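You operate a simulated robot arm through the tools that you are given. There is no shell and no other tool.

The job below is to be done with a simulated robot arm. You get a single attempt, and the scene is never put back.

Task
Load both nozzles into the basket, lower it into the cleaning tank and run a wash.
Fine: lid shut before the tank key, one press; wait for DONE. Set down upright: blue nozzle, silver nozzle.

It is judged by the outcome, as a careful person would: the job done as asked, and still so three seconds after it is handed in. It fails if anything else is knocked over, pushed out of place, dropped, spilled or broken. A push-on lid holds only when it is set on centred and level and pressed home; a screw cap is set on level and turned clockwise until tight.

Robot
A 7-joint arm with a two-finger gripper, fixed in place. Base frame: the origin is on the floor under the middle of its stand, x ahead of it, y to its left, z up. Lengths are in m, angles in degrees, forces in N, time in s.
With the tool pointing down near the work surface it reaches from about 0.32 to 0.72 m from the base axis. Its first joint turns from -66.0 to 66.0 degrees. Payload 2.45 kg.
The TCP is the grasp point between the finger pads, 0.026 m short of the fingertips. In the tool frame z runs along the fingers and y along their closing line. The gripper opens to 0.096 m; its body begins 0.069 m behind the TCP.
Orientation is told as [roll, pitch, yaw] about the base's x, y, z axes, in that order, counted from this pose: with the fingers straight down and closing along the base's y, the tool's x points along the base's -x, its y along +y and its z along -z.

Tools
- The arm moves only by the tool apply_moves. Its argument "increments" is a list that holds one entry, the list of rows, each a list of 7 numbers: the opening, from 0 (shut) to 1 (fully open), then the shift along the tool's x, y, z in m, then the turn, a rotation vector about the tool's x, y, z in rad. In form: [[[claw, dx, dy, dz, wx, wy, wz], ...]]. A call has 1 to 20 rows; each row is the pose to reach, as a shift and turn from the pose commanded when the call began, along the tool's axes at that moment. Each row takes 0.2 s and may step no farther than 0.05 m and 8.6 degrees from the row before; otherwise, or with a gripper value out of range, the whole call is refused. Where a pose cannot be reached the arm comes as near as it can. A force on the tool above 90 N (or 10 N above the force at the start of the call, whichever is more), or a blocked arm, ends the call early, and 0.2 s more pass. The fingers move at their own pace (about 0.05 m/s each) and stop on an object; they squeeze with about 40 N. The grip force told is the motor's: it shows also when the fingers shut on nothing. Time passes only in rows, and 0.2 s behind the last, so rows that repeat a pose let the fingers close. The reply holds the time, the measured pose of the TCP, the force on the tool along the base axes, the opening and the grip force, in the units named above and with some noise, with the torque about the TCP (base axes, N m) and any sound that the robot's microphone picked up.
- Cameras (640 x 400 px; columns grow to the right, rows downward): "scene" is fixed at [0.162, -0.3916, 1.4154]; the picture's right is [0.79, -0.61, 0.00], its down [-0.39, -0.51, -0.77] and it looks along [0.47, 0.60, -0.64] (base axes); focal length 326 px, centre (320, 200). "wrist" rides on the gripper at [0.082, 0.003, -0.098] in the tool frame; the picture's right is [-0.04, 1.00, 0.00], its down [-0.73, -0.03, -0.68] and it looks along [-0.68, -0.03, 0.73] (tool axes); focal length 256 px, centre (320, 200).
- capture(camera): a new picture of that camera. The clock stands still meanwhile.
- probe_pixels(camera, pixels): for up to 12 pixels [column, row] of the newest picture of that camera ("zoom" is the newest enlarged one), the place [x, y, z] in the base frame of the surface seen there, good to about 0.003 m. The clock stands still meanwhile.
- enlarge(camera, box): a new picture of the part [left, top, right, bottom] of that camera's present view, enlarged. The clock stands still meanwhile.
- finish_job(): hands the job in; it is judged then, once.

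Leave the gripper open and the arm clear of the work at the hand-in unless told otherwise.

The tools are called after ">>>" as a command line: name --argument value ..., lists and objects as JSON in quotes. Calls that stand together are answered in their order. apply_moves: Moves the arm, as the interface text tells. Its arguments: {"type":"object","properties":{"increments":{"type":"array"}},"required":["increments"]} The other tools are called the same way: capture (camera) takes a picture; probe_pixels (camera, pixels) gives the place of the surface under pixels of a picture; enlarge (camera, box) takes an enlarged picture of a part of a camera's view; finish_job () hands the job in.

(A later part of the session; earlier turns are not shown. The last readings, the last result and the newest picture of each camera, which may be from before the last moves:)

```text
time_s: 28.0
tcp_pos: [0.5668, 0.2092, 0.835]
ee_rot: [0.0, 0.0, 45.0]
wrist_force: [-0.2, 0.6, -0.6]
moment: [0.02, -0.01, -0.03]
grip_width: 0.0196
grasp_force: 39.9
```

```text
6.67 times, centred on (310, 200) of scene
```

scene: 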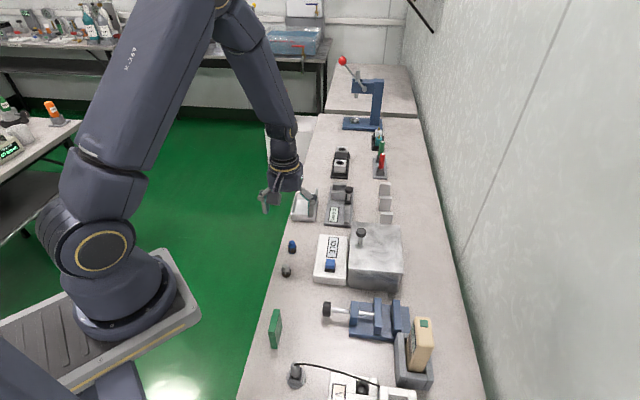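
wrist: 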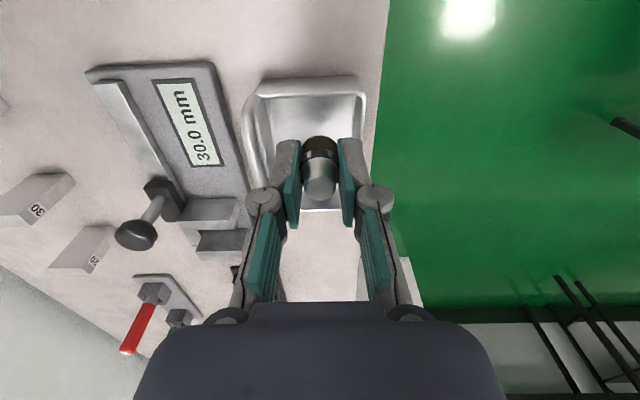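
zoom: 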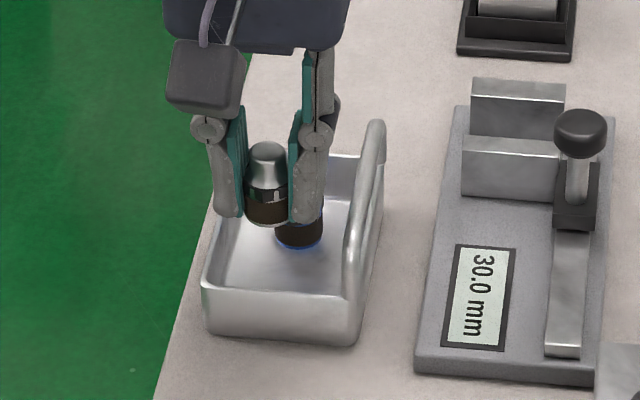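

>>> enlarge --camera "wrist" --box '[220, 60, 400, 220]'

```text
2.50 times, centred on (310, 140) of wrist
```

zoom: 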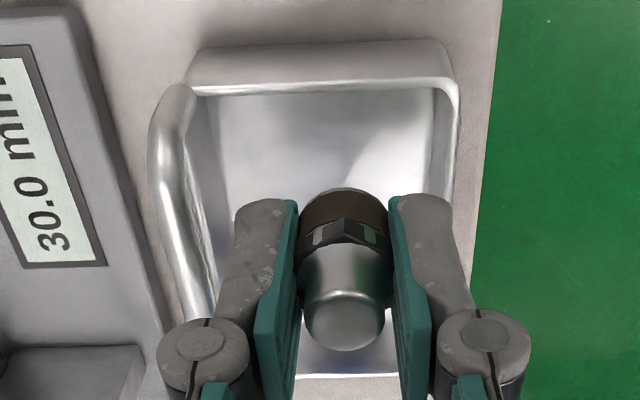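

>>> probe_pixels --camera "zoom" --pixels '[[175, 140], [200, 160], [222, 170], [425, 140], [435, 160], [452, 140], [300, 84], [300, 95], [350, 378], [165, 170], [260, 230], [440, 230]]'

```text
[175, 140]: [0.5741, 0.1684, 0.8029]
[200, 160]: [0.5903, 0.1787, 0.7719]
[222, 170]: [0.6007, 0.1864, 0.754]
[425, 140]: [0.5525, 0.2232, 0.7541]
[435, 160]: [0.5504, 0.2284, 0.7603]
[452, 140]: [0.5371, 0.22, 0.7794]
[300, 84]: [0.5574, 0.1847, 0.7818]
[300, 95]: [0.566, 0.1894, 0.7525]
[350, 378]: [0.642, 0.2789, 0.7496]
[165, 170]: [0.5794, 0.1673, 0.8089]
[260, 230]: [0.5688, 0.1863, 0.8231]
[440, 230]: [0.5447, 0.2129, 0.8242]
```

From the wrist view the interior centre is v≈0.259 here and the near wall's floor edge is u≈0.533. I'll shift 3.5 mm toward +u and 2 mm toward +v, then lower to about 4 mm above the floor.

>>> apply_moves --increments '[[[0, -0.0035, -0.0022, 0.008, 0, 0, 0], [0, -0.0035, -0.0022, 0.02, 0, 0, 0], [0, -0.0035, -0.0022, 0.033, 0, 0, 0], [0, -0.0035, -0.0022, 0.043, 0, 0, 0], [0, -0.0035, -0.0022, 0.047, 0, 0, 0], [0, -0.0035, -0.0022, 0.047, 0, 0, 0]]]'

>>> capture --camera "wrist"

>>> enlarge --camera "scene" --box '[280, 170, 340, 230]'

```text
time_s: 29.4
tcp_pos: [0.569, 0.2092, 0.7868]
ee_rot: [-0.1, 0.0, 45.1]
wrist_force: [-0.4, 0.7, -0.9]
moment: [-0.01, 0.01, 0.01]
grip_width: 0.0195
grasp_force: 39.8
```

```text
taken
```

wrist: 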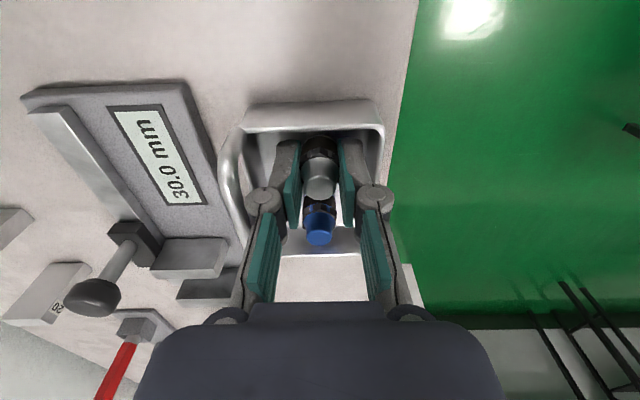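

```text
6.67 times, centred on (310, 200) of scene
```

zoom: 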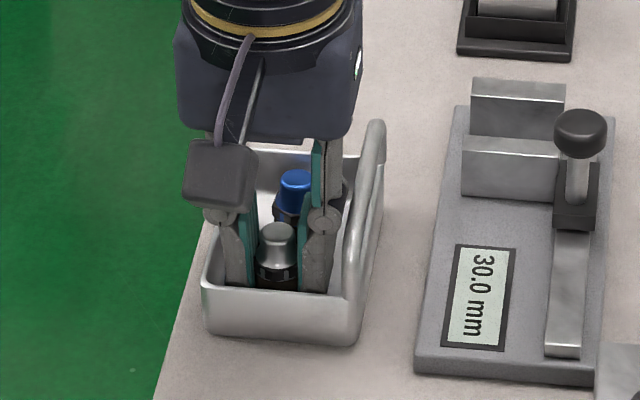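

Both nozzles sit apart inside the basket and the fingers clear the walls. I'll lower gently in small steps until contact.

>>> apply_moves --increments '[[[0, 0, 0, 0.001, 0, 0, 0], [0, 0, 0, 0.002, 0, 0, 0], [0, 0, 0, 0.0027, 0, 0, 0], [0, 0, 0, 0.0027, 0, 0, 0]]]'

```text
time_s: 30.4
tcp_pos: [0.5685, 0.2093, 0.7851]
ee_rot: [0.0, 0.1, 44.9]
wrist_force: [-0.1, 0.3, -0.5]
moment: [0.0, 0.03, 0.02]
grip_width: 0.0195
grasp_force: 40.6
```

>>> apply_moves --increments '[[[0, 0, 0, 0.0005, 0, 0, 0], [0, 0, 0, 0.001, 0, 0, 0], [0, 0, 0, 0.001, 0, 0, 0]]]'

```text
time_s: 31.2
tcp_pos: [0.5685, 0.2091, 0.7852]
ee_rot: [0.0, -0.1, 45.0]
wrist_force: [-0.5, -0.3, 1.7]
moment: [0.0, 0.01, 0.0]
grip_width: 0.0194
grasp_force: 40.1
```

A hint of contact at 1.7 N. I'll add half a millimetre to be sure.

>>> apply_moves --increments '[[[0, 0, 0, 0.0005, 0, 0, 0], [0, 0, 0, 0.0005, 0, 0, 0]]]'

```text
time_s: 31.8
tcp_pos: [0.5696, 0.2093, 0.7827]
ee_rot: [0.0, 0.1, 45.0]
wrist_force: [-0.8, 0.3, 5.8]
moment: [-0.02, 0.01, 0.0]
grip_width: 0.0194
grasp_force: 40.2
```

The silver nozzle is seated with 6 N upward. I'll open gently to about 26 mm and check before rising.

>>> apply_moves --increments '[[[0.22, 0, 0, -0.0003, 0, 0, 0], [0.25, 0, 0, -0.0003, 0, 0, 0], [0.28, 0, 0, -0.0003, 0, 0, 0], [0.28, 0, 0, -0.0003, 0, 0, 0]]]'

>>> enlarge --camera "wrist" --box '[200, 60, 420, 280]'

>>> enlarge --camera "scene" --box '[280, 170, 340, 230]'

```text
time_s: 32.8
tcp_pos: [0.5688, 0.2089, 0.7832]
ee_rot: [0.0, 0.0, 44.9]
wrist_force: [-0.2, -0.6, -0.4]
moment: [0.0, 0.0, -0.03]
grip_width: 0.0256
grasp_force: 0.1
```

```text
1.82 times, centred on (310, 170) of wrist
```

zoom: 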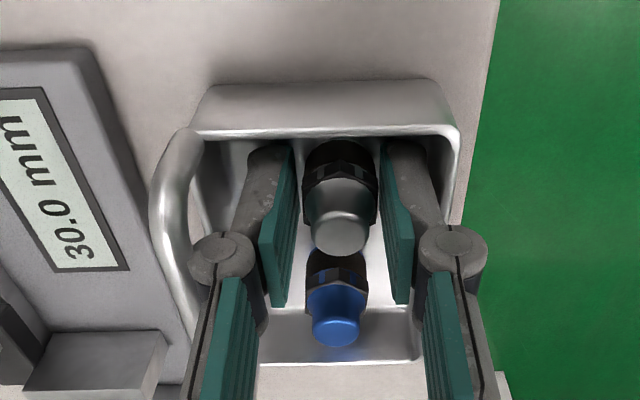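

```text
6.67 times, centred on (310, 200) of scene
```

zoom: 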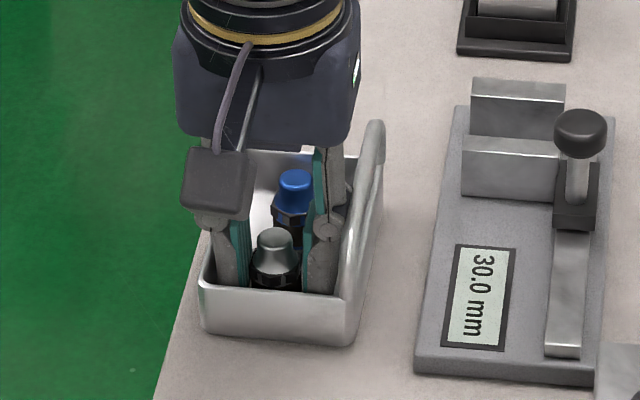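

Both nozzles stand free. I'll rise straight up to clear them.

>>> apply_moves --increments '[[[0.27, 0, 0, -0.006, 0, 0, 0], [0.27, 0, 0, -0.014, 0, 0, 0], [0.27, 0, 0, -0.026, 0, 0, 0], [0.27, 0, 0, -0.045, 0, 0, 0], [0.27, 0, 0, -0.075, 0, 0, 0], [0.27, 0, 0, -0.11, 0, 0, 0], [0.3, 0, 0, -0.13, 0, 0, 0]]]'

>>> capture --camera "wrist"

>>> enlarge --camera "scene" --box '[280, 170, 340, 230]'

```text
time_s: 34.4
tcp_pos: [0.5676, 0.2092, 0.9145]
ee_rot: [0.1, 0.0, 45.0]
wrist_force: [-0.1, -0.9, 0.4]
moment: [-0.02, 0.03, 0.01]
grip_width: 0.0288
grasp_force: 0.1
```

```text
taken
```

wrist: 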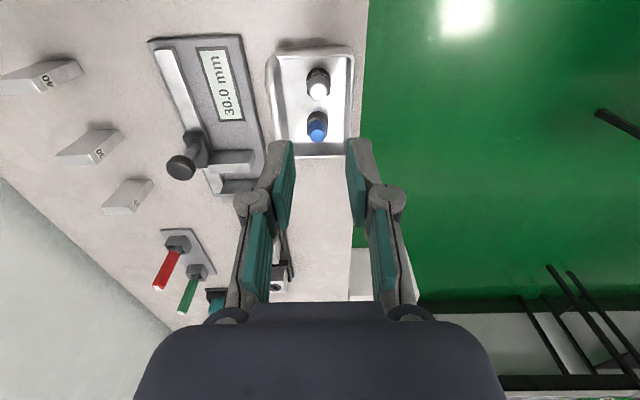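

```text
6.67 times, centred on (310, 200) of scene
```

zoom: 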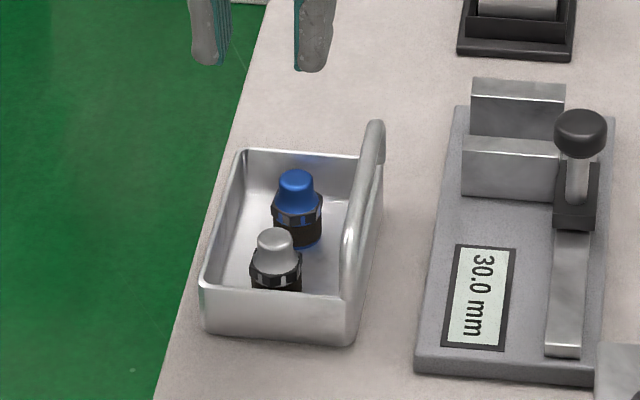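

Both nozzles stand upright in the basket. Next is the lid. I'll move to above the knob at about (0.565,-0.033) and turn to yaw -45°, so the fingers close parallel to the hinge axis and the knob can pivot in the pads as the lid swings.

>>> apply_moves --increments '[[[0.4, 0.0, 0.0, -0.03, 0, 0, 0], [0.5, 0.016, -0.015, -0.055, 0, 0, 0.143], [0.6, 0.032, -0.031, -0.065, 0, 0, 0.286], [0.6, 0.048, -0.046, -0.065, 0, 0, 0.429], [0.6, 0.064, -0.062, -0.065, 0, 0, 0.572], [0.6, 0.08, -0.078, -0.065, 0, 0, 0.715], [0.6, 0.096, -0.094, -0.065, 0, 0, 0.858], [0.6, 0.112, -0.11, -0.065, 0, 0, 1.001], [0.6, 0.128, -0.125, -0.065, 0, 0, 1.144], [0.6, 0.144, -0.14, -0.065, 0, 0, 1.287], [0.6, 0.159, -0.155, -0.055, 0, 0, 1.43], [0.6, 0.173, -0.1693, -0.045, 0, 0, 1.571], [0.6, 0.173, -0.1693, -0.045, 0, 0, 1.571]]]'

>>> capture --camera "wrist"

>>> capture --camera "scene"

```text
time_s: 37.2
tcp_pos: [0.5664, -0.033, 0.9582]
ee_rot: [0.0, 0.0, -45.1]
wrist_force: [-0.5, 0.6, -0.2]
moment: [0.0, 0.0, -0.01]
grip_width: 0.0575
grasp_force: 0.0
```

```text
taken
```

wrist: 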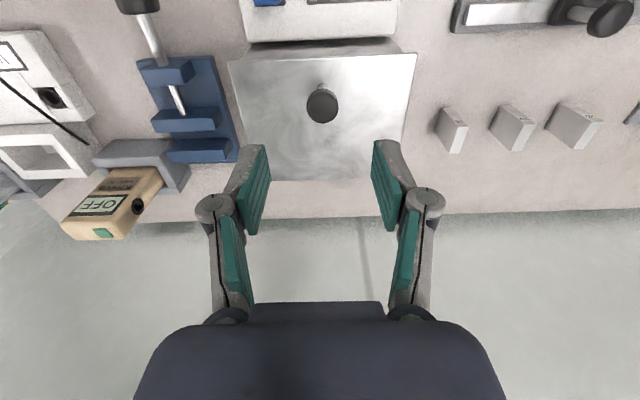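

```text
taken
```

scene: 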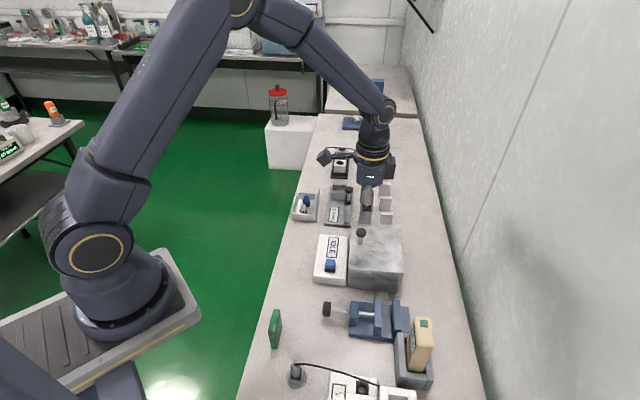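

The knob shows at about (323,103). I'll enlarge to see the knob and the lid edges.

>>> enlarge --camera "wrist" --box '[220, 30, 430, 190]'

```text
2.50 times, centred on (325, 110) of wrist
```

zoom: 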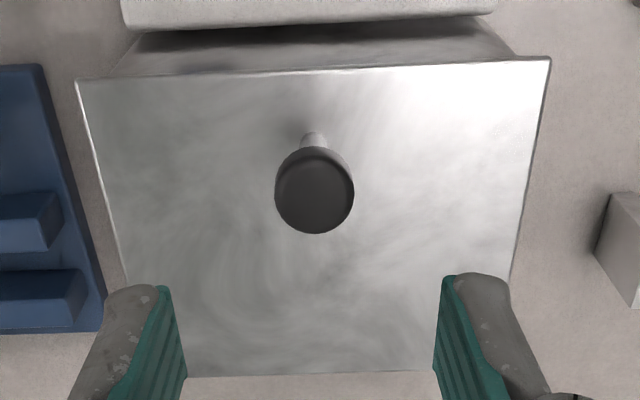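

>>> probe_pixels --camera "zoom" --pixels '[[314, 193], [280, 193], [348, 193], [314, 228], [314, 160], [314, 137], [80, 85], [546, 62], [140, 375], [505, 368], [314, 73], [314, 372]]'

```text
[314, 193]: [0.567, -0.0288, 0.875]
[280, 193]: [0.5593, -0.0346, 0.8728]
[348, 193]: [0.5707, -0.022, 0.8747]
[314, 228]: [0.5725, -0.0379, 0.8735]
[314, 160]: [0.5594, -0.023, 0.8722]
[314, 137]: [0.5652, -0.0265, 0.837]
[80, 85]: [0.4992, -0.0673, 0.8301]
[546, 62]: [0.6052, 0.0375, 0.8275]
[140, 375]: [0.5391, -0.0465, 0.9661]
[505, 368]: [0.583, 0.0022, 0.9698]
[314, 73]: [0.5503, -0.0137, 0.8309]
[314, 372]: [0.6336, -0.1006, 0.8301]
```

The knob cap is about 22 mm in diameter and centred at about (0.5655,-0.029), with its top at z≈0.875. The rear edge of the lid is at v≈0.519. I'll align over the knob, descend so the TCP is at z≈0.868 with the tips ~11 mm above the lid, and close on the cap.

>>> apply_moves --increments '[[[0.55, 0.004, 0.002, 0.03, 0, 0, 0], [0.5, 0.004, 0.002, 0.06, 0, 0, 0], [0.45, 0.004, 0.002, 0.08, 0, 0, 0], [0.4, 0.004, 0.002, 0.089, 0, 0, 0], [0.4, 0.004, 0.002, 0.089, 0, 0, 0]]]'

>>> capture --camera "wrist"

>>> enlarge --camera "scene" --box '[310, 180, 410, 300]'

```text
time_s: 38.4
tcp_pos: [0.5639, -0.0268, 0.8689]
ee_rot: [0.0, 0.1, -45.0]
wrist_force: [-0.2, 0.6, -1.0]
moment: [0.02, -0.01, 0.0]
grip_width: 0.0385
grasp_force: 0.0
```

```text
taken
```

wrist: 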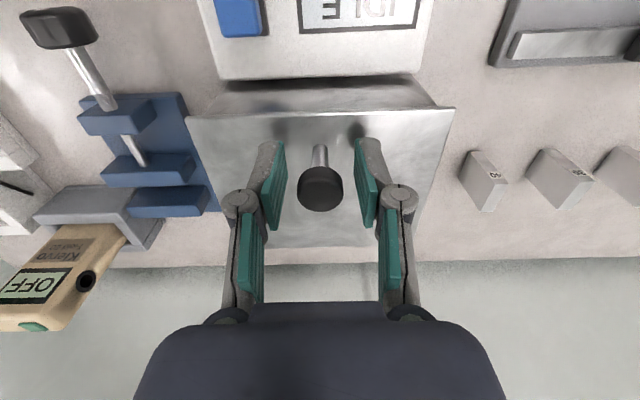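

```text
3.33 times, centred on (360, 240) of scene
```

zoom: 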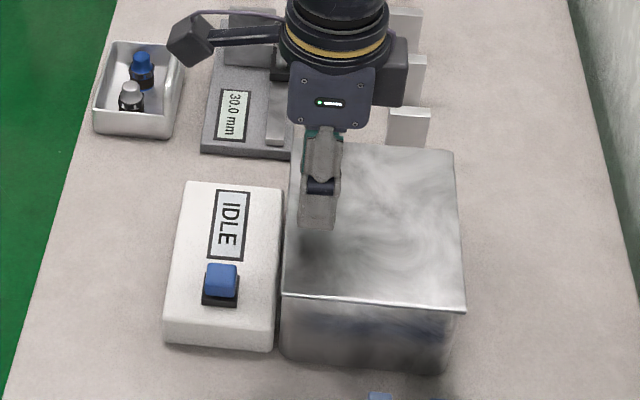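

The cap sits centred between the pads at about (320,188). I'll close on it.

>>> apply_moves --increments '[[[0.3, 0, 0, 0, 0, 0, 0], [0.22, 0, 0, 0, 0, 0, 0], [0.1, 0, 0, 0, 0, 0, 0], [0, 0, 0, 0, 0, 0, 0], [0, 0, 0, 0, 0, 0, 0], [0, 0, 0, 0, 0, 0, 0]]]'

>>> capture --camera "wrist"

```text
time_s: 39.8
tcp_pos: [0.5644, -0.0267, 0.8699]
ee_rot: [-0.1, 0.0, -45.0]
wrist_force: [0.5, -0.5, -1.4]
moment: [0.07, 0.03, -0.05]
grip_width: 0.0221
grasp_force: 45.4
```

```text
taken
```

wrist: 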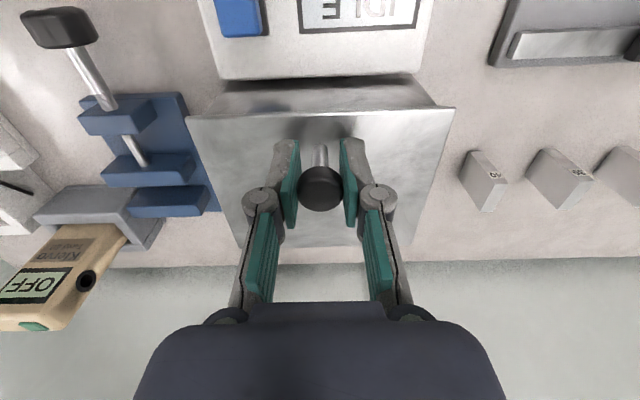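

The knob is gripped at 22.1 mm. I'll lift slowly along the first 5–10° of the expected hinge arc and watch the forces.

>>> apply_moves --increments '[[[0, -0.0012, 0, -0.0028, 0, 0, 0], [0, -0.0025, 0, -0.0056, 0, 0, 0], [0, -0.0038, 0, -0.0083, 0, 0, 0], [0, -0.0053, 0, -0.011, 0, 0, 0], [0, -0.0068, 0, -0.0137, 0, 0, 0], [0, -0.0084, 0, -0.0163, 0, 0, 0], [0, -0.0084, 0, -0.0163, 0, 0, 0]]]'

>>> capture --camera "wrist"

>>> enlarge --camera "scene" --box '[310, 180, 410, 300]'

```text
time_s: 41.4
tcp_pos: [0.5689, -0.0327, 0.8864]
ee_rot: [0.0, 0.2, -45.0]
wrist_force: [-6.1, 12.7, -7.6]
moment: [0.93, 0.92, 0.04]
grip_width: 0.022
grasp_force: 45.1
```

```text
taken
```

wrist: 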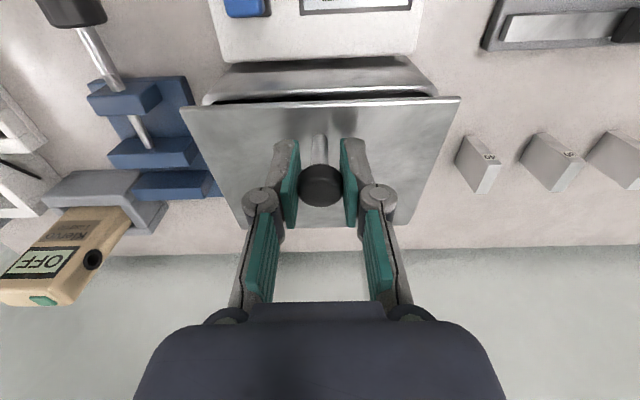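

```text
3.33 times, centred on (360, 240) of scene
```

zoom: 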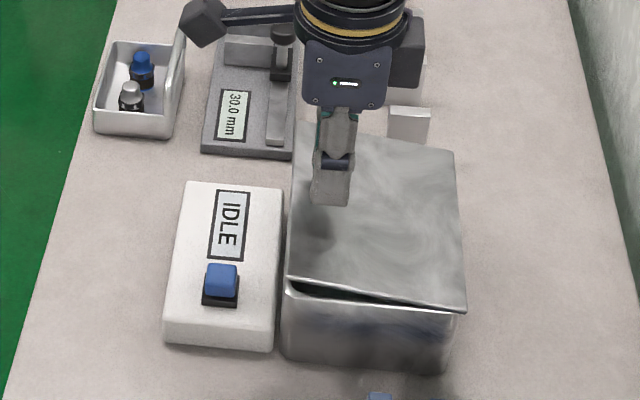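

The lid is hinged at the rear as expected, with its front edge now raised. The forces are small (about 13 N, plus 1.3 N·m from twist in the pads). I'll continue the arc to 30° and tilt the hand along with the lid to limit that twist.

>>> apply_moves --increments '[[[0, -0.0026, 0, -0.0038, 0, 0.06, 0], [0, -0.0053, 0, -0.0076, 0, 0.12, 0], [0, -0.0081, 0, -0.0112, 0, 0.17, 0], [0, -0.0111, 0, -0.0146, 0, 0.22, 0], [0, -0.0143, 0, -0.018, 0, 0.27, 0], [0, -0.0176, 0, -0.0212, 0, 0.32, 0], [0, -0.0211, 0, -0.0242, 0, 0.37, 0], [0, -0.0247, 0, -0.0271, 0, 0.42, 0], [0, -0.0247, 0, -0.0271, 0, 0.42, 0]]]'

>>> capture --camera "wrist"

>>> capture --camera "scene"

```text
time_s: 43.4
tcp_pos: [0.5887, -0.0517, 0.9134]
ee_rot: [0.2, 24.1, -45.0]
wrist_force: [12.7, 10.3, 13.5]
moment: [-0.72, -0.9, 0.0]
grip_width: 0.022
grasp_force: 44.7
```

```text
taken
```

wrist: 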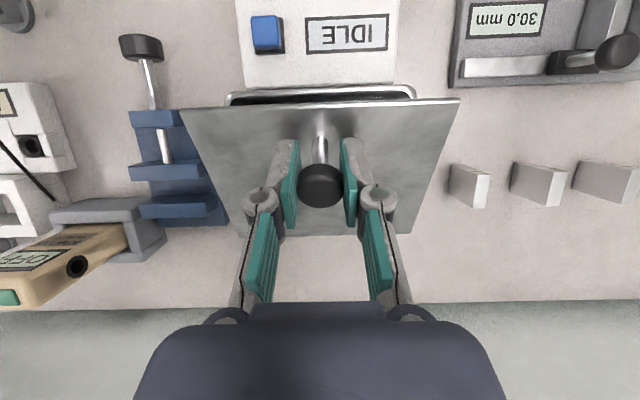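

```text
taken
```

scene: 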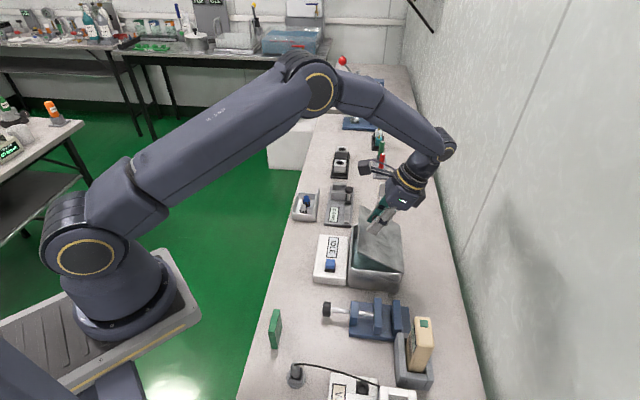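

The lid is about 25–30° open and moving with the hand. I'll enlarge to check the lid and tank before going further.

>>> enlarge --camera "scene" --box '[310, 160, 430, 300]'

>>> enlarge --camera "wrist" --box '[170, 60, 470, 260]'

```text
2.86 times, centred on (370, 230) of scene
```

zoom: 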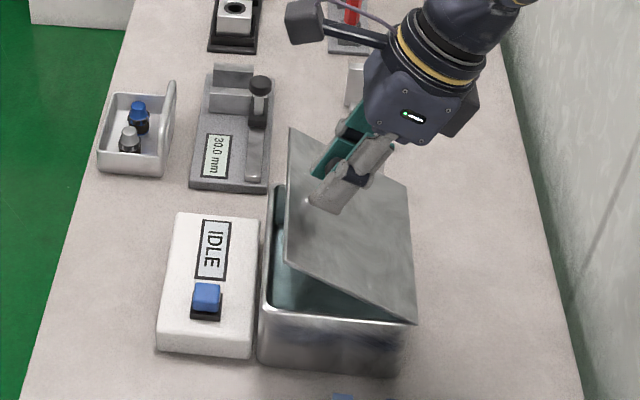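

```text
2.00 times, centred on (320, 160) of wrist
```

zoom: 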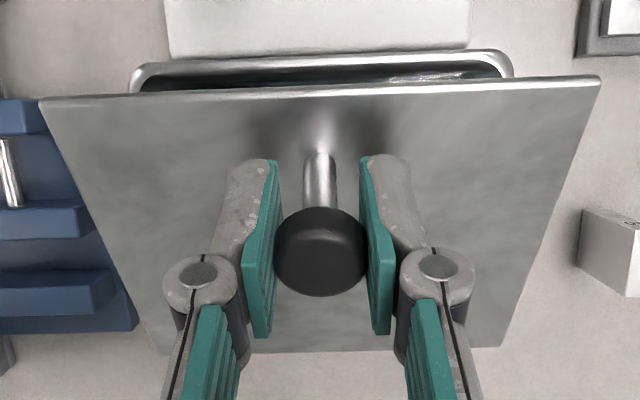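

Water is visible inside and the lid is turning about the rear edge. I'll continue the arc to about 50°, with the hand tilting up to about 36°.

>>> apply_moves --increments '[[[0, -0.0023, 0, -0.004, 0, 0, 0], [0, -0.0047, 0, -0.0079, 0, 0, 0], [0, -0.0073, 0, -0.0116, 0, 0.03, 0], [0, -0.01, 0, -0.0153, 0, 0.06, 0], [0, -0.013, 0, -0.0188, 0, 0.095, 0], [0, -0.016, 0, -0.0223, 0, 0.13, 0], [0, -0.0193, 0, -0.0255, 0, 0.165, 0], [0, -0.0226, 0, -0.0287, 0, 0.2, 0], [0, -0.0226, 0, -0.0287, 0, 0.2, 0]]]'

>>> capture --camera "scene"

>>> enlarge --camera "scene" --box '[310, 160, 430, 300]'

```text
time_s: 45.4
tcp_pos: [0.6108, -0.0732, 0.9314]
ee_rot: [0.2, 35.6, -44.9]
wrist_force: [-2.5, 18.2, 21.2]
moment: [0.44, 0.43, 0.04]
grip_width: 0.0223
grasp_force: 44.7
```

```text
taken
```

scene: 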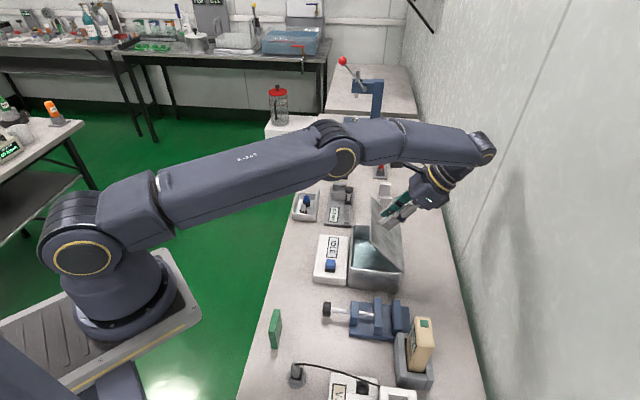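

```text
2.86 times, centred on (370, 230) of scene
```

zoom: 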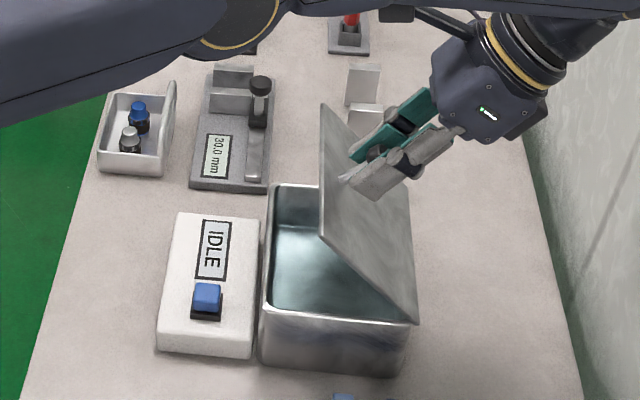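

The lid is about 50° open and the tank is clearly visible. The radial force suggests a slightly larger swing radius, so I'll correct that and carry on to about 70°, holding the hand tilt and letting the knob pivot in the pads.

>>> apply_moves --increments '[[[0, 0.0013, 0, -0.0009, 0, 0, 0], [0, -0.0016, 0, -0.0045, 0, 0, 0], [0, -0.0046, 0, -0.0082, 0, 0, 0], [0, -0.0078, 0, -0.0116, 0, 0, 0], [0, -0.0111, 0, -0.0149, 0, 0, 0], [0, -0.0146, 0, -0.018, 0, 0, 0], [0, -0.0182, 0, -0.021, 0, 0, 0], [0, -0.0219, 0, -0.0237, 0, 0, 0], [0, -0.0257, 0, -0.0264, 0, 0, 0], [0, -0.0257, 0, -0.0264, 0, 0, 0]]]'

>>> capture --camera "wrist"

>>> capture --camera "scene"

```text
time_s: 47.6
tcp_pos: [0.6204, -0.0844, 0.9367]
ee_rot: [2.0, 35.6, -43.6]
wrist_force: [53.4, 56.7, -21.9]
moment: [0.71, 0.47, -0.41]
grip_width: 0.0225
grasp_force: 45.5
out of reach, approached as far as the arm can: row 5, 6, 7, 8, 9, 10
```

```text
taken
```

wrist: 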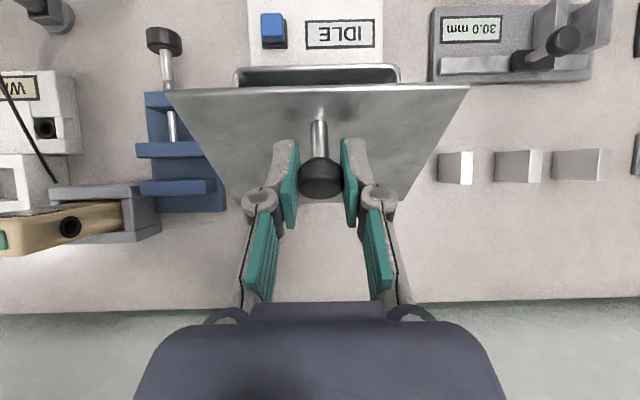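

```text
taken
```

scene: 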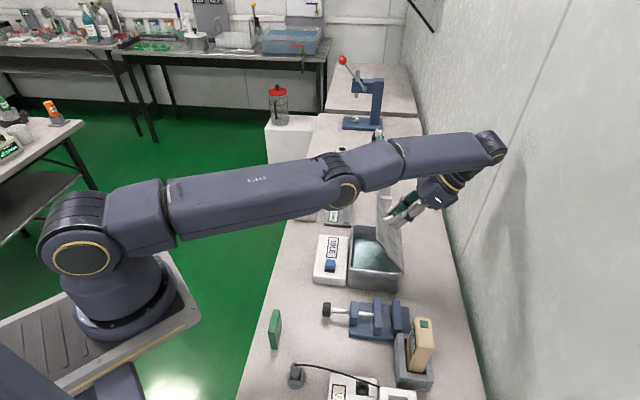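

The arm ran out of reach at this tilt and a sideways load is building up. I'll bring the hand back toward vertical without any other commanded shift, which restores reach.

>>> apply_moves --increments '[[[0, 0, 0, 0, 0, -0.07, 0], [0, 0, 0, 0, 0, -0.14, 0], [0, 0, 0, 0, 0, -0.21, 0], [0, 0, 0, 0, 0, -0.28, 0], [0, 0, 0, 0, 0, -0.28, 0]]]'

>>> capture --camera "wrist"

>>> capture --camera "scene"

```text
time_s: 48.8
tcp_pos: [0.6193, -0.0835, 0.9388]
ee_rot: [1.6, 20.1, -44.1]
wrist_force: [26.0, 47.6, 13.0]
moment: [1.32, 0.48, -0.16]
grip_width: 0.0224
grasp_force: 44.6
```

```text
taken
```

wrist: 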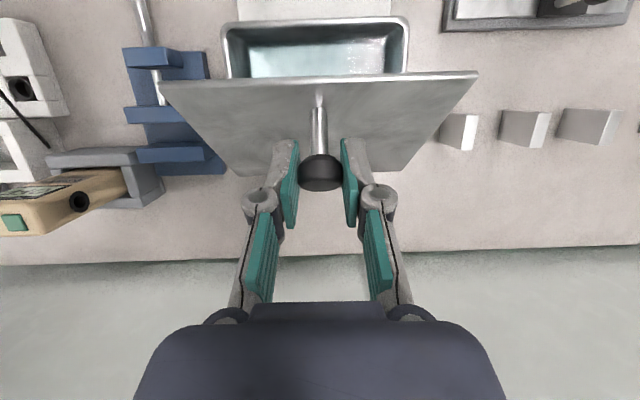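

```text
taken
```

scene: 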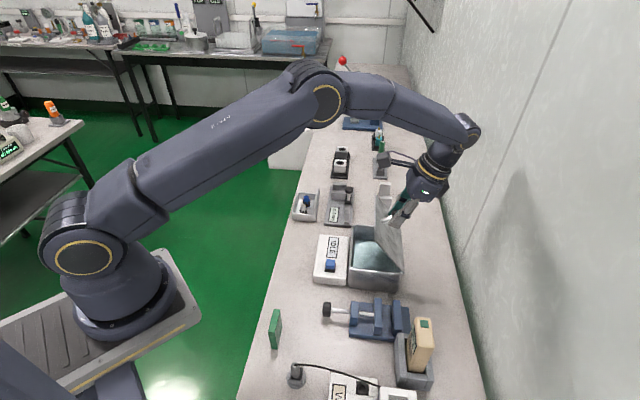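

The reach is back, and the lid is about 57° open. There is still about 50 N sideways. I'll probe the lid surface and rear edge to fix the true hinge line before continuing.

>>> enlarge --camera "scene" --box '[330, 180, 430, 300]'

```text
3.33 times, centred on (380, 240) of scene
```

zoom: 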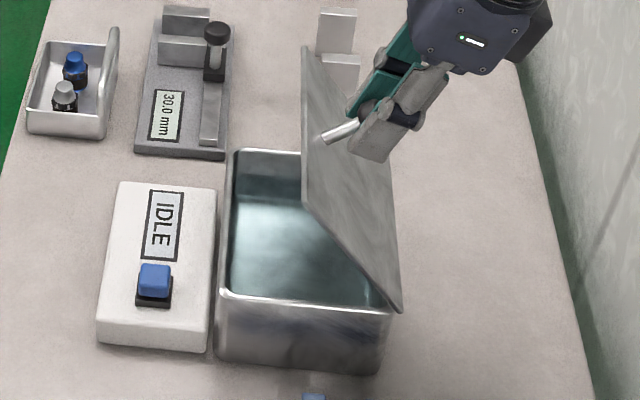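

>>> probe_pixels --camera "zoom" --pixels '[[402, 306], [385, 190], [305, 55], [306, 200], [350, 200], [380, 250], [395, 295], [325, 110], [330, 137], [385, 320], [228, 295], [238, 155]]'

>>> probe_pixels --camera "wrist" --pixels '[[170, 83], [470, 76], [235, 165], [400, 165], [250, 120], [400, 110], [320, 80], [318, 115], [320, 180], [235, 28], [405, 22], [320, 55]]'

```text
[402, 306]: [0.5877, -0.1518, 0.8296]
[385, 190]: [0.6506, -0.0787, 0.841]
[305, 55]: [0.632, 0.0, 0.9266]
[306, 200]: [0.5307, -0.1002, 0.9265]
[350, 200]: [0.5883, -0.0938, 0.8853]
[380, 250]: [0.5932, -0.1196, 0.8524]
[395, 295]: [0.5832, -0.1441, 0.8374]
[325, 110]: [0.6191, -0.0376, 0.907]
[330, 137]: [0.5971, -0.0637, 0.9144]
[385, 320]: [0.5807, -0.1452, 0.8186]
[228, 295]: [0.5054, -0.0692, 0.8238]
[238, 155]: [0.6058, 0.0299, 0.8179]
```

```text
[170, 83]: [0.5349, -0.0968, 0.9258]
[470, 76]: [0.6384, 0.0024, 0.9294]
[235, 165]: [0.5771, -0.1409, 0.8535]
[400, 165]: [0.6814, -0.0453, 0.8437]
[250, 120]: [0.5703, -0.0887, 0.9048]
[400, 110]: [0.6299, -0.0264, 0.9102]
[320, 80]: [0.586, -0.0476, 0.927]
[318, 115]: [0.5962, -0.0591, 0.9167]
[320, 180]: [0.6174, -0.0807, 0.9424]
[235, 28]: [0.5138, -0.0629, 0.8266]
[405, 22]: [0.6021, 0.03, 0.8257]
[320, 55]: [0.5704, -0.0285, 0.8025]
```

The true hinge is at v≈0.520, z≈0.830, and the lid is at about 52°. The hand has drifted about 1–2 mm sideways and rolled 1.6°. I'll undo that small misalignment first to relieve the side load.

>>> apply_moves --increments '[[[0, 0, 0.0006, 0, 0.011, 0, 0.007], [0, 0, 0.0012, 0, 0.0226, 0, 0.0148], [0, 0, 0.0012, 0, 0.0226, 0, 0.0148]]]'

```text
time_s: 49.6
tcp_pos: [0.6201, -0.0835, 0.9388]
ee_rot: [-0.1, 20.0, -45.1]
wrist_force: [29.7, 44.5, 23.6]
moment: [0.84, -0.06, -0.3]
grip_width: 0.0225
grasp_force: 45.1
```

>>> apply_moves --increments '[[[0, 0, 0.001, 0, 0, 0, 0], [0, 0, 0.001, 0, 0, 0, 0]]]'

```text
time_s: 50.2
tcp_pos: [0.6206, -0.083, 0.9392]
ee_rot: [-0.1, 20.0, -45.1]
wrist_force: [25.6, 41.3, 25.7]
moment: [0.86, -0.01, -0.19]
grip_width: 0.0223
grasp_force: 45.0
```

The sideways force dropped only slightly. I'll check that the tank itself hasn't shifted by repeating the exact enlargement I took at the start.

>>> enlarge --camera "scene" --box '[310, 210, 410, 300]'

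>>> capture --camera "wrist"

```text
4.44 times, centred on (360, 255) of scene
```

zoom: 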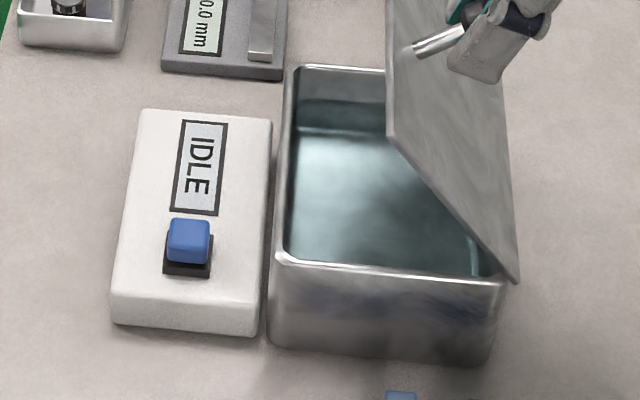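

```text
taken
```

wrist: 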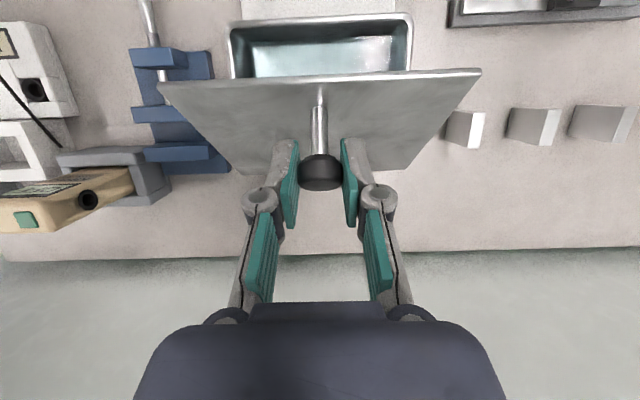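

>>> probe_pixels --camera "zoom" --pixels '[[280, 335], [488, 356], [488, 362], [276, 345], [380, 352], [380, 358], [188, 230], [250, 325], [515, 278], [392, 60], [280, 255], [300, 68]]'

```text
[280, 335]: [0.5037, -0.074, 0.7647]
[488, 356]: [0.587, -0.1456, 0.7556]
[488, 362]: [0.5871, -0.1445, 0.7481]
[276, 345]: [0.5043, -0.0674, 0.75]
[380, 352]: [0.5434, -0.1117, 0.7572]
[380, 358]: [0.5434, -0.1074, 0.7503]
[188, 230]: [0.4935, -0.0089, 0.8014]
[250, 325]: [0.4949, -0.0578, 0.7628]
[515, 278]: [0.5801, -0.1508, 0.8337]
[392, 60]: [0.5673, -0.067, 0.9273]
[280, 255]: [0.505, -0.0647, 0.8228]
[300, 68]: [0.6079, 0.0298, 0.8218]
```

Probes of the tank's foot agree with the earlier ones within noise, perhaps a few millimetres of change. I'll relieve the remaining side load by easing the hand 2 mm more toward +u and reading the force.

>>> apply_moves --increments '[[[0, 0, 0.001, 0, 0, 0, 0], [0, 0, 0.002, 0, 0, 0, 0], [0, 0, 0.002, 0, 0, 0, 0]]]'

```text
time_s: 51.0
tcp_pos: [0.6198, -0.0835, 0.9391]
ee_rot: [-0.4, 20.0, -45.3]
wrist_force: [18.8, 37.4, 25.2]
moment: [0.88, 0.21, -0.16]
grip_width: 0.0226
grasp_force: 44.7
```

The measured TCP barely moved while the force fell, so the lid holds the hand and the *commanded* pose is still offset by several millimetres, a leftover from the out-of-reach stretch. I'll bring the command back in line: +8 mm along u and 4 mm up.

>>> apply_moves --increments '[[[0, 0.0005, 0.002, -0.001, 0, 0, 0], [0, 0.0008, 0.004, -0.002, 0, 0, 0], [0, 0.0011, 0.006, -0.003, 0, 0, 0], [0, 0.0014, 0.008, -0.0038, 0, 0, 0], [0, 0.0014, 0.008, -0.0038, 0, 0, 0]]]'

```text
time_s: 52.2
tcp_pos: [0.6231, -0.0854, 0.94]
ee_rot: [-1.3, 19.7, -45.9]
wrist_force: [6.3, 20.6, -8.1]
moment: [1.02, 0.82, -0.12]
grip_width: 0.0222
grasp_force: 45.4
```

Forces are now small (19 N sideways). I'll take back the earlier roll and yaw tweak, which turns out to have been deflection, and ease 2–3 mm more.

>>> apply_moves --increments '[[[0, 0, 0.0015, 0, -0.011, 0, -0.007], [0, 0, 0.003, 0, -0.0226, 0, -0.0148], [0, 0, 0.003, 0, -0.0226, 0, -0.0148]]]'

>>> capture --camera "wrist"

>>> enlarge --camera "scene" --box '[310, 180, 430, 300]'

```text
time_s: 53.0
tcp_pos: [0.6242, -0.0873, 0.9396]
ee_rot: [-0.2, 19.6, -45.1]
wrist_force: [-0.6, 9.0, -16.6]
moment: [0.81, 0.74, -0.16]
grip_width: 0.0223
grasp_force: 45.4
```

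```text
taken
```

wrist: 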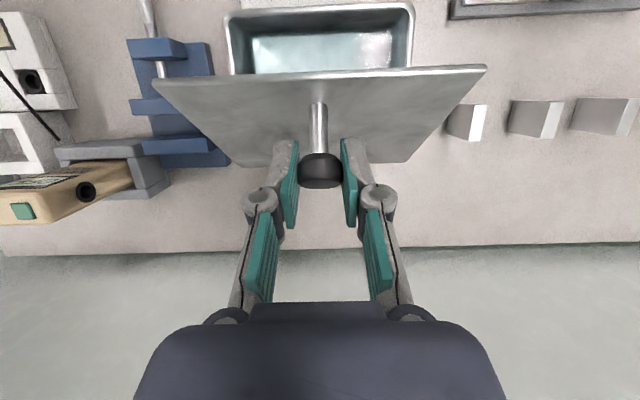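

```text
3.33 times, centred on (370, 240) of scene
```

zoom: 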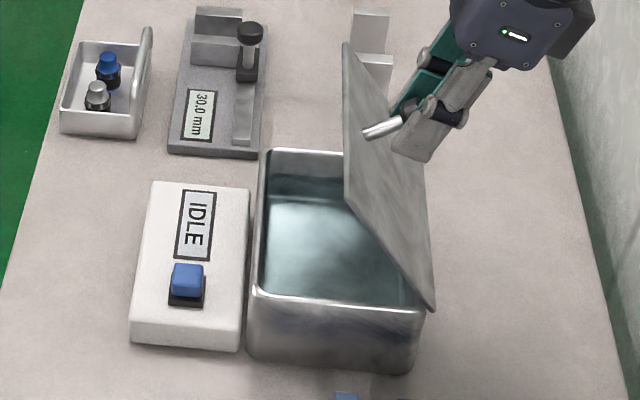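

Forces are balanced again, with the lid at about 56° and the knob well held. I'll continue along the arc about (v=0.520, z=0.830) to about 75°, bringing the hand upright along the way.

>>> apply_moves --increments '[[[0, -0.0043, 0, -0.0021, 0, -0.015, 0], [0, -0.0086, 0, -0.0042, 0, -0.03, 0], [0, -0.0131, 0, -0.006, 0, -0.045, 0], [0, -0.0177, 0, -0.0077, 0, -0.06, 0], [0, -0.0223, 0, -0.0091, 0, -0.08, 0], [0, -0.027, 0, -0.0104, 0, -0.1, 0], [0, -0.0317, 0, -0.0113, 0, -0.12, 0], [0, -0.0365, 0, -0.0121, 0, -0.14, 0], [0, -0.0365, 0, -0.0121, 0, -0.14, 0]]]'

>>> capture --camera "wrist"

>>> enlarge --camera "scene" --box '[310, 180, 430, 300]'

```text
time_s: 55.0
tcp_pos: [0.6527, -0.1141, 0.9414]
ee_rot: [-0.2, 11.6, -45.0]
wrist_force: [-17.2, -1.9, 10.1]
moment: [0.82, 1.04, 0.2]
grip_width: 0.022
grasp_force: 44.8
```

```text
taken
```

wrist: 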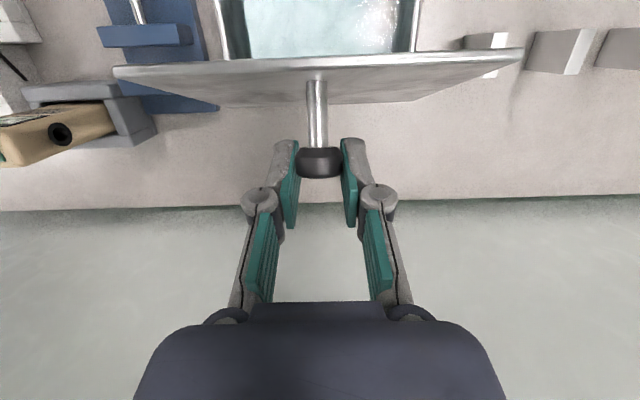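

```text
3.33 times, centred on (370, 240) of scene
```

zoom: 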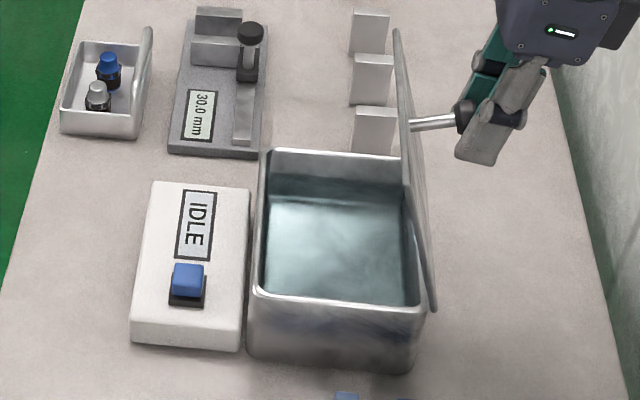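

The lid is about 75° open, and the tank opening is about 0.1 × 0.13 m with water inside. I'll continue to about 95° while watching for a stop.

>>> apply_moves --increments '[[[0, -0.0045, -0.001, -0.0012, 0, -0.015, 0], [0, -0.0093, -0.002, -0.0016, 0, -0.03, 0], [0, -0.0141, -0.002, -0.0011, 0, -0.045, 0], [0, -0.0189, -0.002, -0.0004, 0, -0.06, 0], [0, -0.0237, -0.002, 0.0005, 0, -0.075, 0], [0, -0.0284, -0.002, 0.0016, 0, -0.09, 0], [0, -0.033, -0.002, 0.003, 0, -0.105, 0], [0, -0.0376, -0.002, 0.0045, 0, -0.12, 0], [0, -0.0376, -0.002, 0.0045, 0, -0.12, 0]]]'

>>> capture --camera "wrist"

>>> enlarge --camera "scene" --box '[310, 180, 430, 300]'

```text
time_s: 57.0
tcp_pos: [0.6767, -0.1396, 0.9289]
ee_rot: [0.0, 4.5, -45.0]
wrist_force: [0.1, 0.2, -0.1]
moment: [0.0, 0.0, 0.0]
grip_width: 0.0001
grasp_force: 28.4
```

```text
taken
```

wrist: 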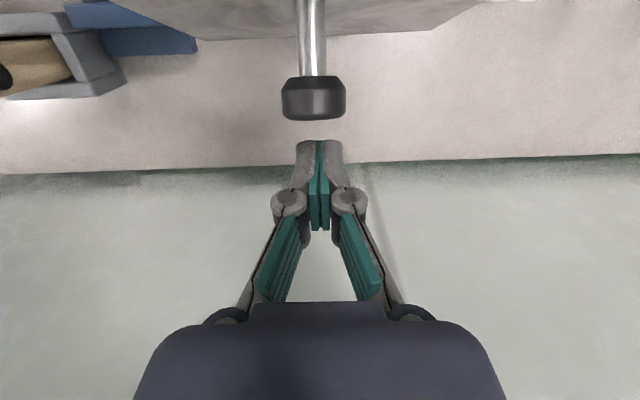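

```text
3.33 times, centred on (370, 240) of scene
```

zoom: 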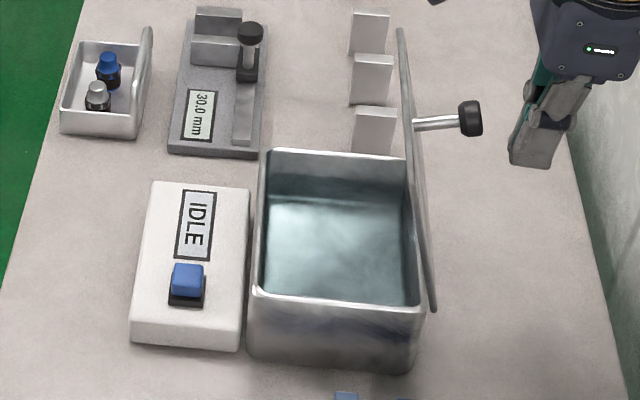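

The pads slid off the knob, but the lid appears to be standing by itself at about 80°. I'll hold still for a moment and check whether it stays.

>>> apply_moves --increments '[[[0, 0, 0, 0, 0, 0, 0], [0, 0, 0, 0, 0, 0, 0], [0, 0, 0, 0, 0, 0, 0], [0, 0, 0, 0, 0, 0, 0]]]'

>>> enlarge --camera "scene" --box '[310, 180, 430, 300]'

```text
time_s: 58.0
tcp_pos: [0.679, -0.1382, 0.9279]
ee_rot: [0.0, 4.5, -45.0]
wrist_force: [0.8, -0.5, -0.6]
moment: [-0.02, -0.01, -0.02]
grip_width: 0.0002
grasp_force: 28.5
```

```text
3.33 times, centred on (370, 240) of scene
```

zoom: 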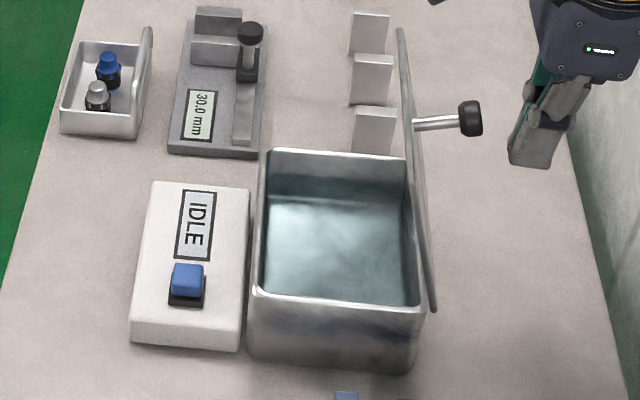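

The lid stays put. I'll probe its edges and the tank's interior to learn the actual open angle and how much room there is.

>>> probe_pixels --camera "zoom" --pixels '[[400, 35], [405, 150], [432, 300], [425, 200], [470, 118], [415, 128], [262, 160], [395, 158], [258, 292], [405, 303], [335, 250], [280, 170]]'

```text
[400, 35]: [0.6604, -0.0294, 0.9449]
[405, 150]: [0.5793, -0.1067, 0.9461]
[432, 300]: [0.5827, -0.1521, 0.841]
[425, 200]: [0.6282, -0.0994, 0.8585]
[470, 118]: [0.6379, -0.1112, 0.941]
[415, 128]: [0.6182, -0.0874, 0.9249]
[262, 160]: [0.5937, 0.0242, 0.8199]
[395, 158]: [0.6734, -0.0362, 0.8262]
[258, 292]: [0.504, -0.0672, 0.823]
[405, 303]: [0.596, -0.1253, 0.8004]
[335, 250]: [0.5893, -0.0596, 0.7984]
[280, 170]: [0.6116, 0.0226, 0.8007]
```

The lid stands at about 74° leaning slightly over the tank, and the water surface is at z≈0.80. Before planning the basket's orientation I need the gripper body's size, so I'll probe it in the wrist view.

>>> capture --camera "wrist"

>>> probe_pixels --camera "wrist" --pixels '[[160, 345], [480, 345], [225, 312], [410, 312], [320, 306], [320, 390], [150, 390], [490, 390], [288, 200], [350, 200], [310, 148], [240, 300]]'

```text
taken
```

wrist: 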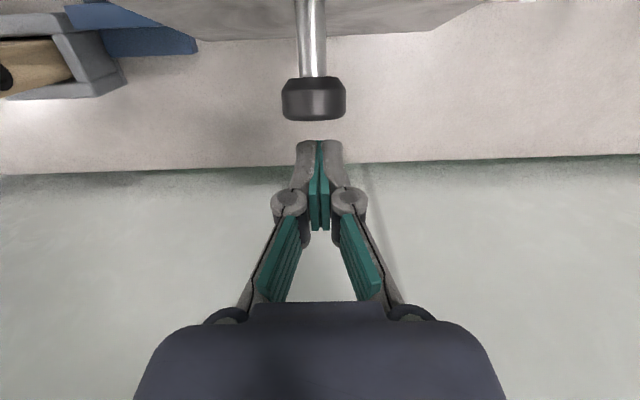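

```text
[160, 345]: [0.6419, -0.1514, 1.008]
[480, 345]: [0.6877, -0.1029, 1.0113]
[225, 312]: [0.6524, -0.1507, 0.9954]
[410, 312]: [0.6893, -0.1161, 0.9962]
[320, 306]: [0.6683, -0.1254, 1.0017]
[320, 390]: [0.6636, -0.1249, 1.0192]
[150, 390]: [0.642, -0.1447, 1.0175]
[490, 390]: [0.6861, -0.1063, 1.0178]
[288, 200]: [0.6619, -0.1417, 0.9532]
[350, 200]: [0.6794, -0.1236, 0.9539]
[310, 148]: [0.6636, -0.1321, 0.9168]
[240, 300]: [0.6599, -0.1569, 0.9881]
```

The gripper body is only about ±34 mm in the closing direction. The best fit is to turn the basket 180°, so its handle is on the tank's front side, away from the leaning lid. First I'll rise clear from behind the lid and straighten the hand.

>>> apply_moves --increments '[[[0, 0, 0, -0.03, 0, 0, 0], [0, 0, 0, -0.07, 0, 0, 0], [0, 0, 0, -0.11, 0, -0.04, 0], [0.1, 0, 0, -0.14, 0, -0.0785, 0], [0.1, 0, 0, -0.14, 0, -0.0785, 0]]]'

```text
time_s: 59.2
tcp_pos: [0.685, -0.1484, 1.069]
ee_rot: [0.0, 0.1, -45.0]
wrist_force: [-0.7, 0.6, -0.7]
moment: [-0.02, -0.01, -0.03]
grip_width: 0.0098
grasp_force: 0.0
```

Next I'll move back over the front of the bench at z≈1.07 and turn the hand toward yaw -135°, testing whether the wrist allows it.

>>> apply_moves --increments '[[[0.2, 0.03, 0.001, 0, 0, 0, 0.13], [0.3, 0.06, 0.002, 0, 0, 0, 0.262], [0.4, 0.09, 0.004, 0, 0, 0, 0.393], [0.5, 0.12, 0.005, 0, 0, 0, 0.524], [0.5, 0.15, 0.006, 0, 0, 0, 0.655], [0.5, 0.18, 0.008, 0, 0, 0, 0.785], [0.5, 0.2, 0.009, 0, 0, 0, 0.916], [0.5, 0.2, 0.009, 0, 0, 0, 1.047], [0.5, 0.2, 0.009, 0, 0, 0, 1.178], [0.5, 0.2, 0.009, 0, 0, 0, 1.309], [0.5, 0.2, 0.009, 0, 0, 0, 1.44], [0.5, 0.2, 0.009, 0, 0, 0, 1.571]]]'

>>> capture --camera "scene"

```text
time_s: 61.8
tcp_pos: [0.5503, 0.0002, 1.067]
ee_rot: [-0.1, 0.0, -135.1]
wrist_force: [0.5, -0.6, 0.6]
moment: [0.03, -0.01, 0.02]
grip_width: 0.0481
grasp_force: 0.1
```

```text
taken
```

scene: 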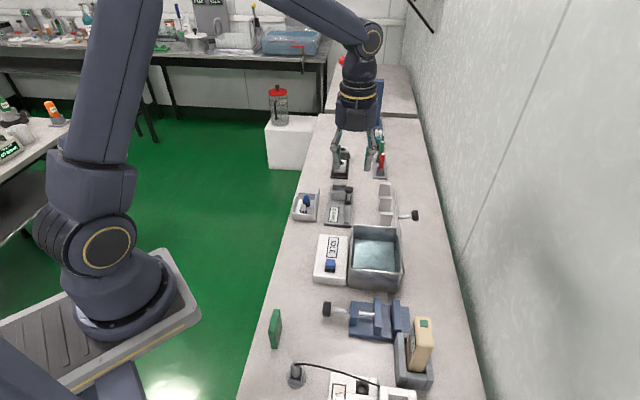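

Yaw -135° is reachable near the tank. I'll now turn back to yaw 45° (in two halves) and go above the basket handle, so I can later place the basket turned by 180°.

>>> apply_moves --increments '[[[0.5, 0.01, -0.004, 0.0, 0, 0, -0.131], [0.5, 0.02, -0.008, 0.0, 0, 0, -0.262], [0.5, 0.03, -0.012, 0.0, 0, 0, -0.393], [0.5, 0.04, -0.016, 0.005, 0, 0, -0.524], [0.5, 0.05, -0.02, 0.01, 0, 0, -0.655], [0.5, 0.06, -0.024, 0.015, 0, 0, -0.785], [0.5, 0.07, -0.028, 0.02, 0, 0, -0.916], [0.5, 0.08, -0.032, 0.025, 0, 0, -1.047], [0.5, 0.09, -0.036, 0.03, 0, 0, -1.178], [0.5, 0.1, -0.041, 0.03, 0, 0, -1.309], [0.5, 0.11, -0.045, 0.03, 0, 0, -1.44], [0.5, 0.12, -0.0495, 0.03, 0, 0, -1.571]]]'

```text
time_s: 64.4
tcp_pos: [0.5977, 0.1179, 1.0371]
ee_rot: [-0.1, 0.1, -44.9]
wrist_force: [0.7, -0.6, 0.4]
moment: [0.01, 0.01, -0.04]
grip_width: 0.0482
grasp_force: 0.1
```

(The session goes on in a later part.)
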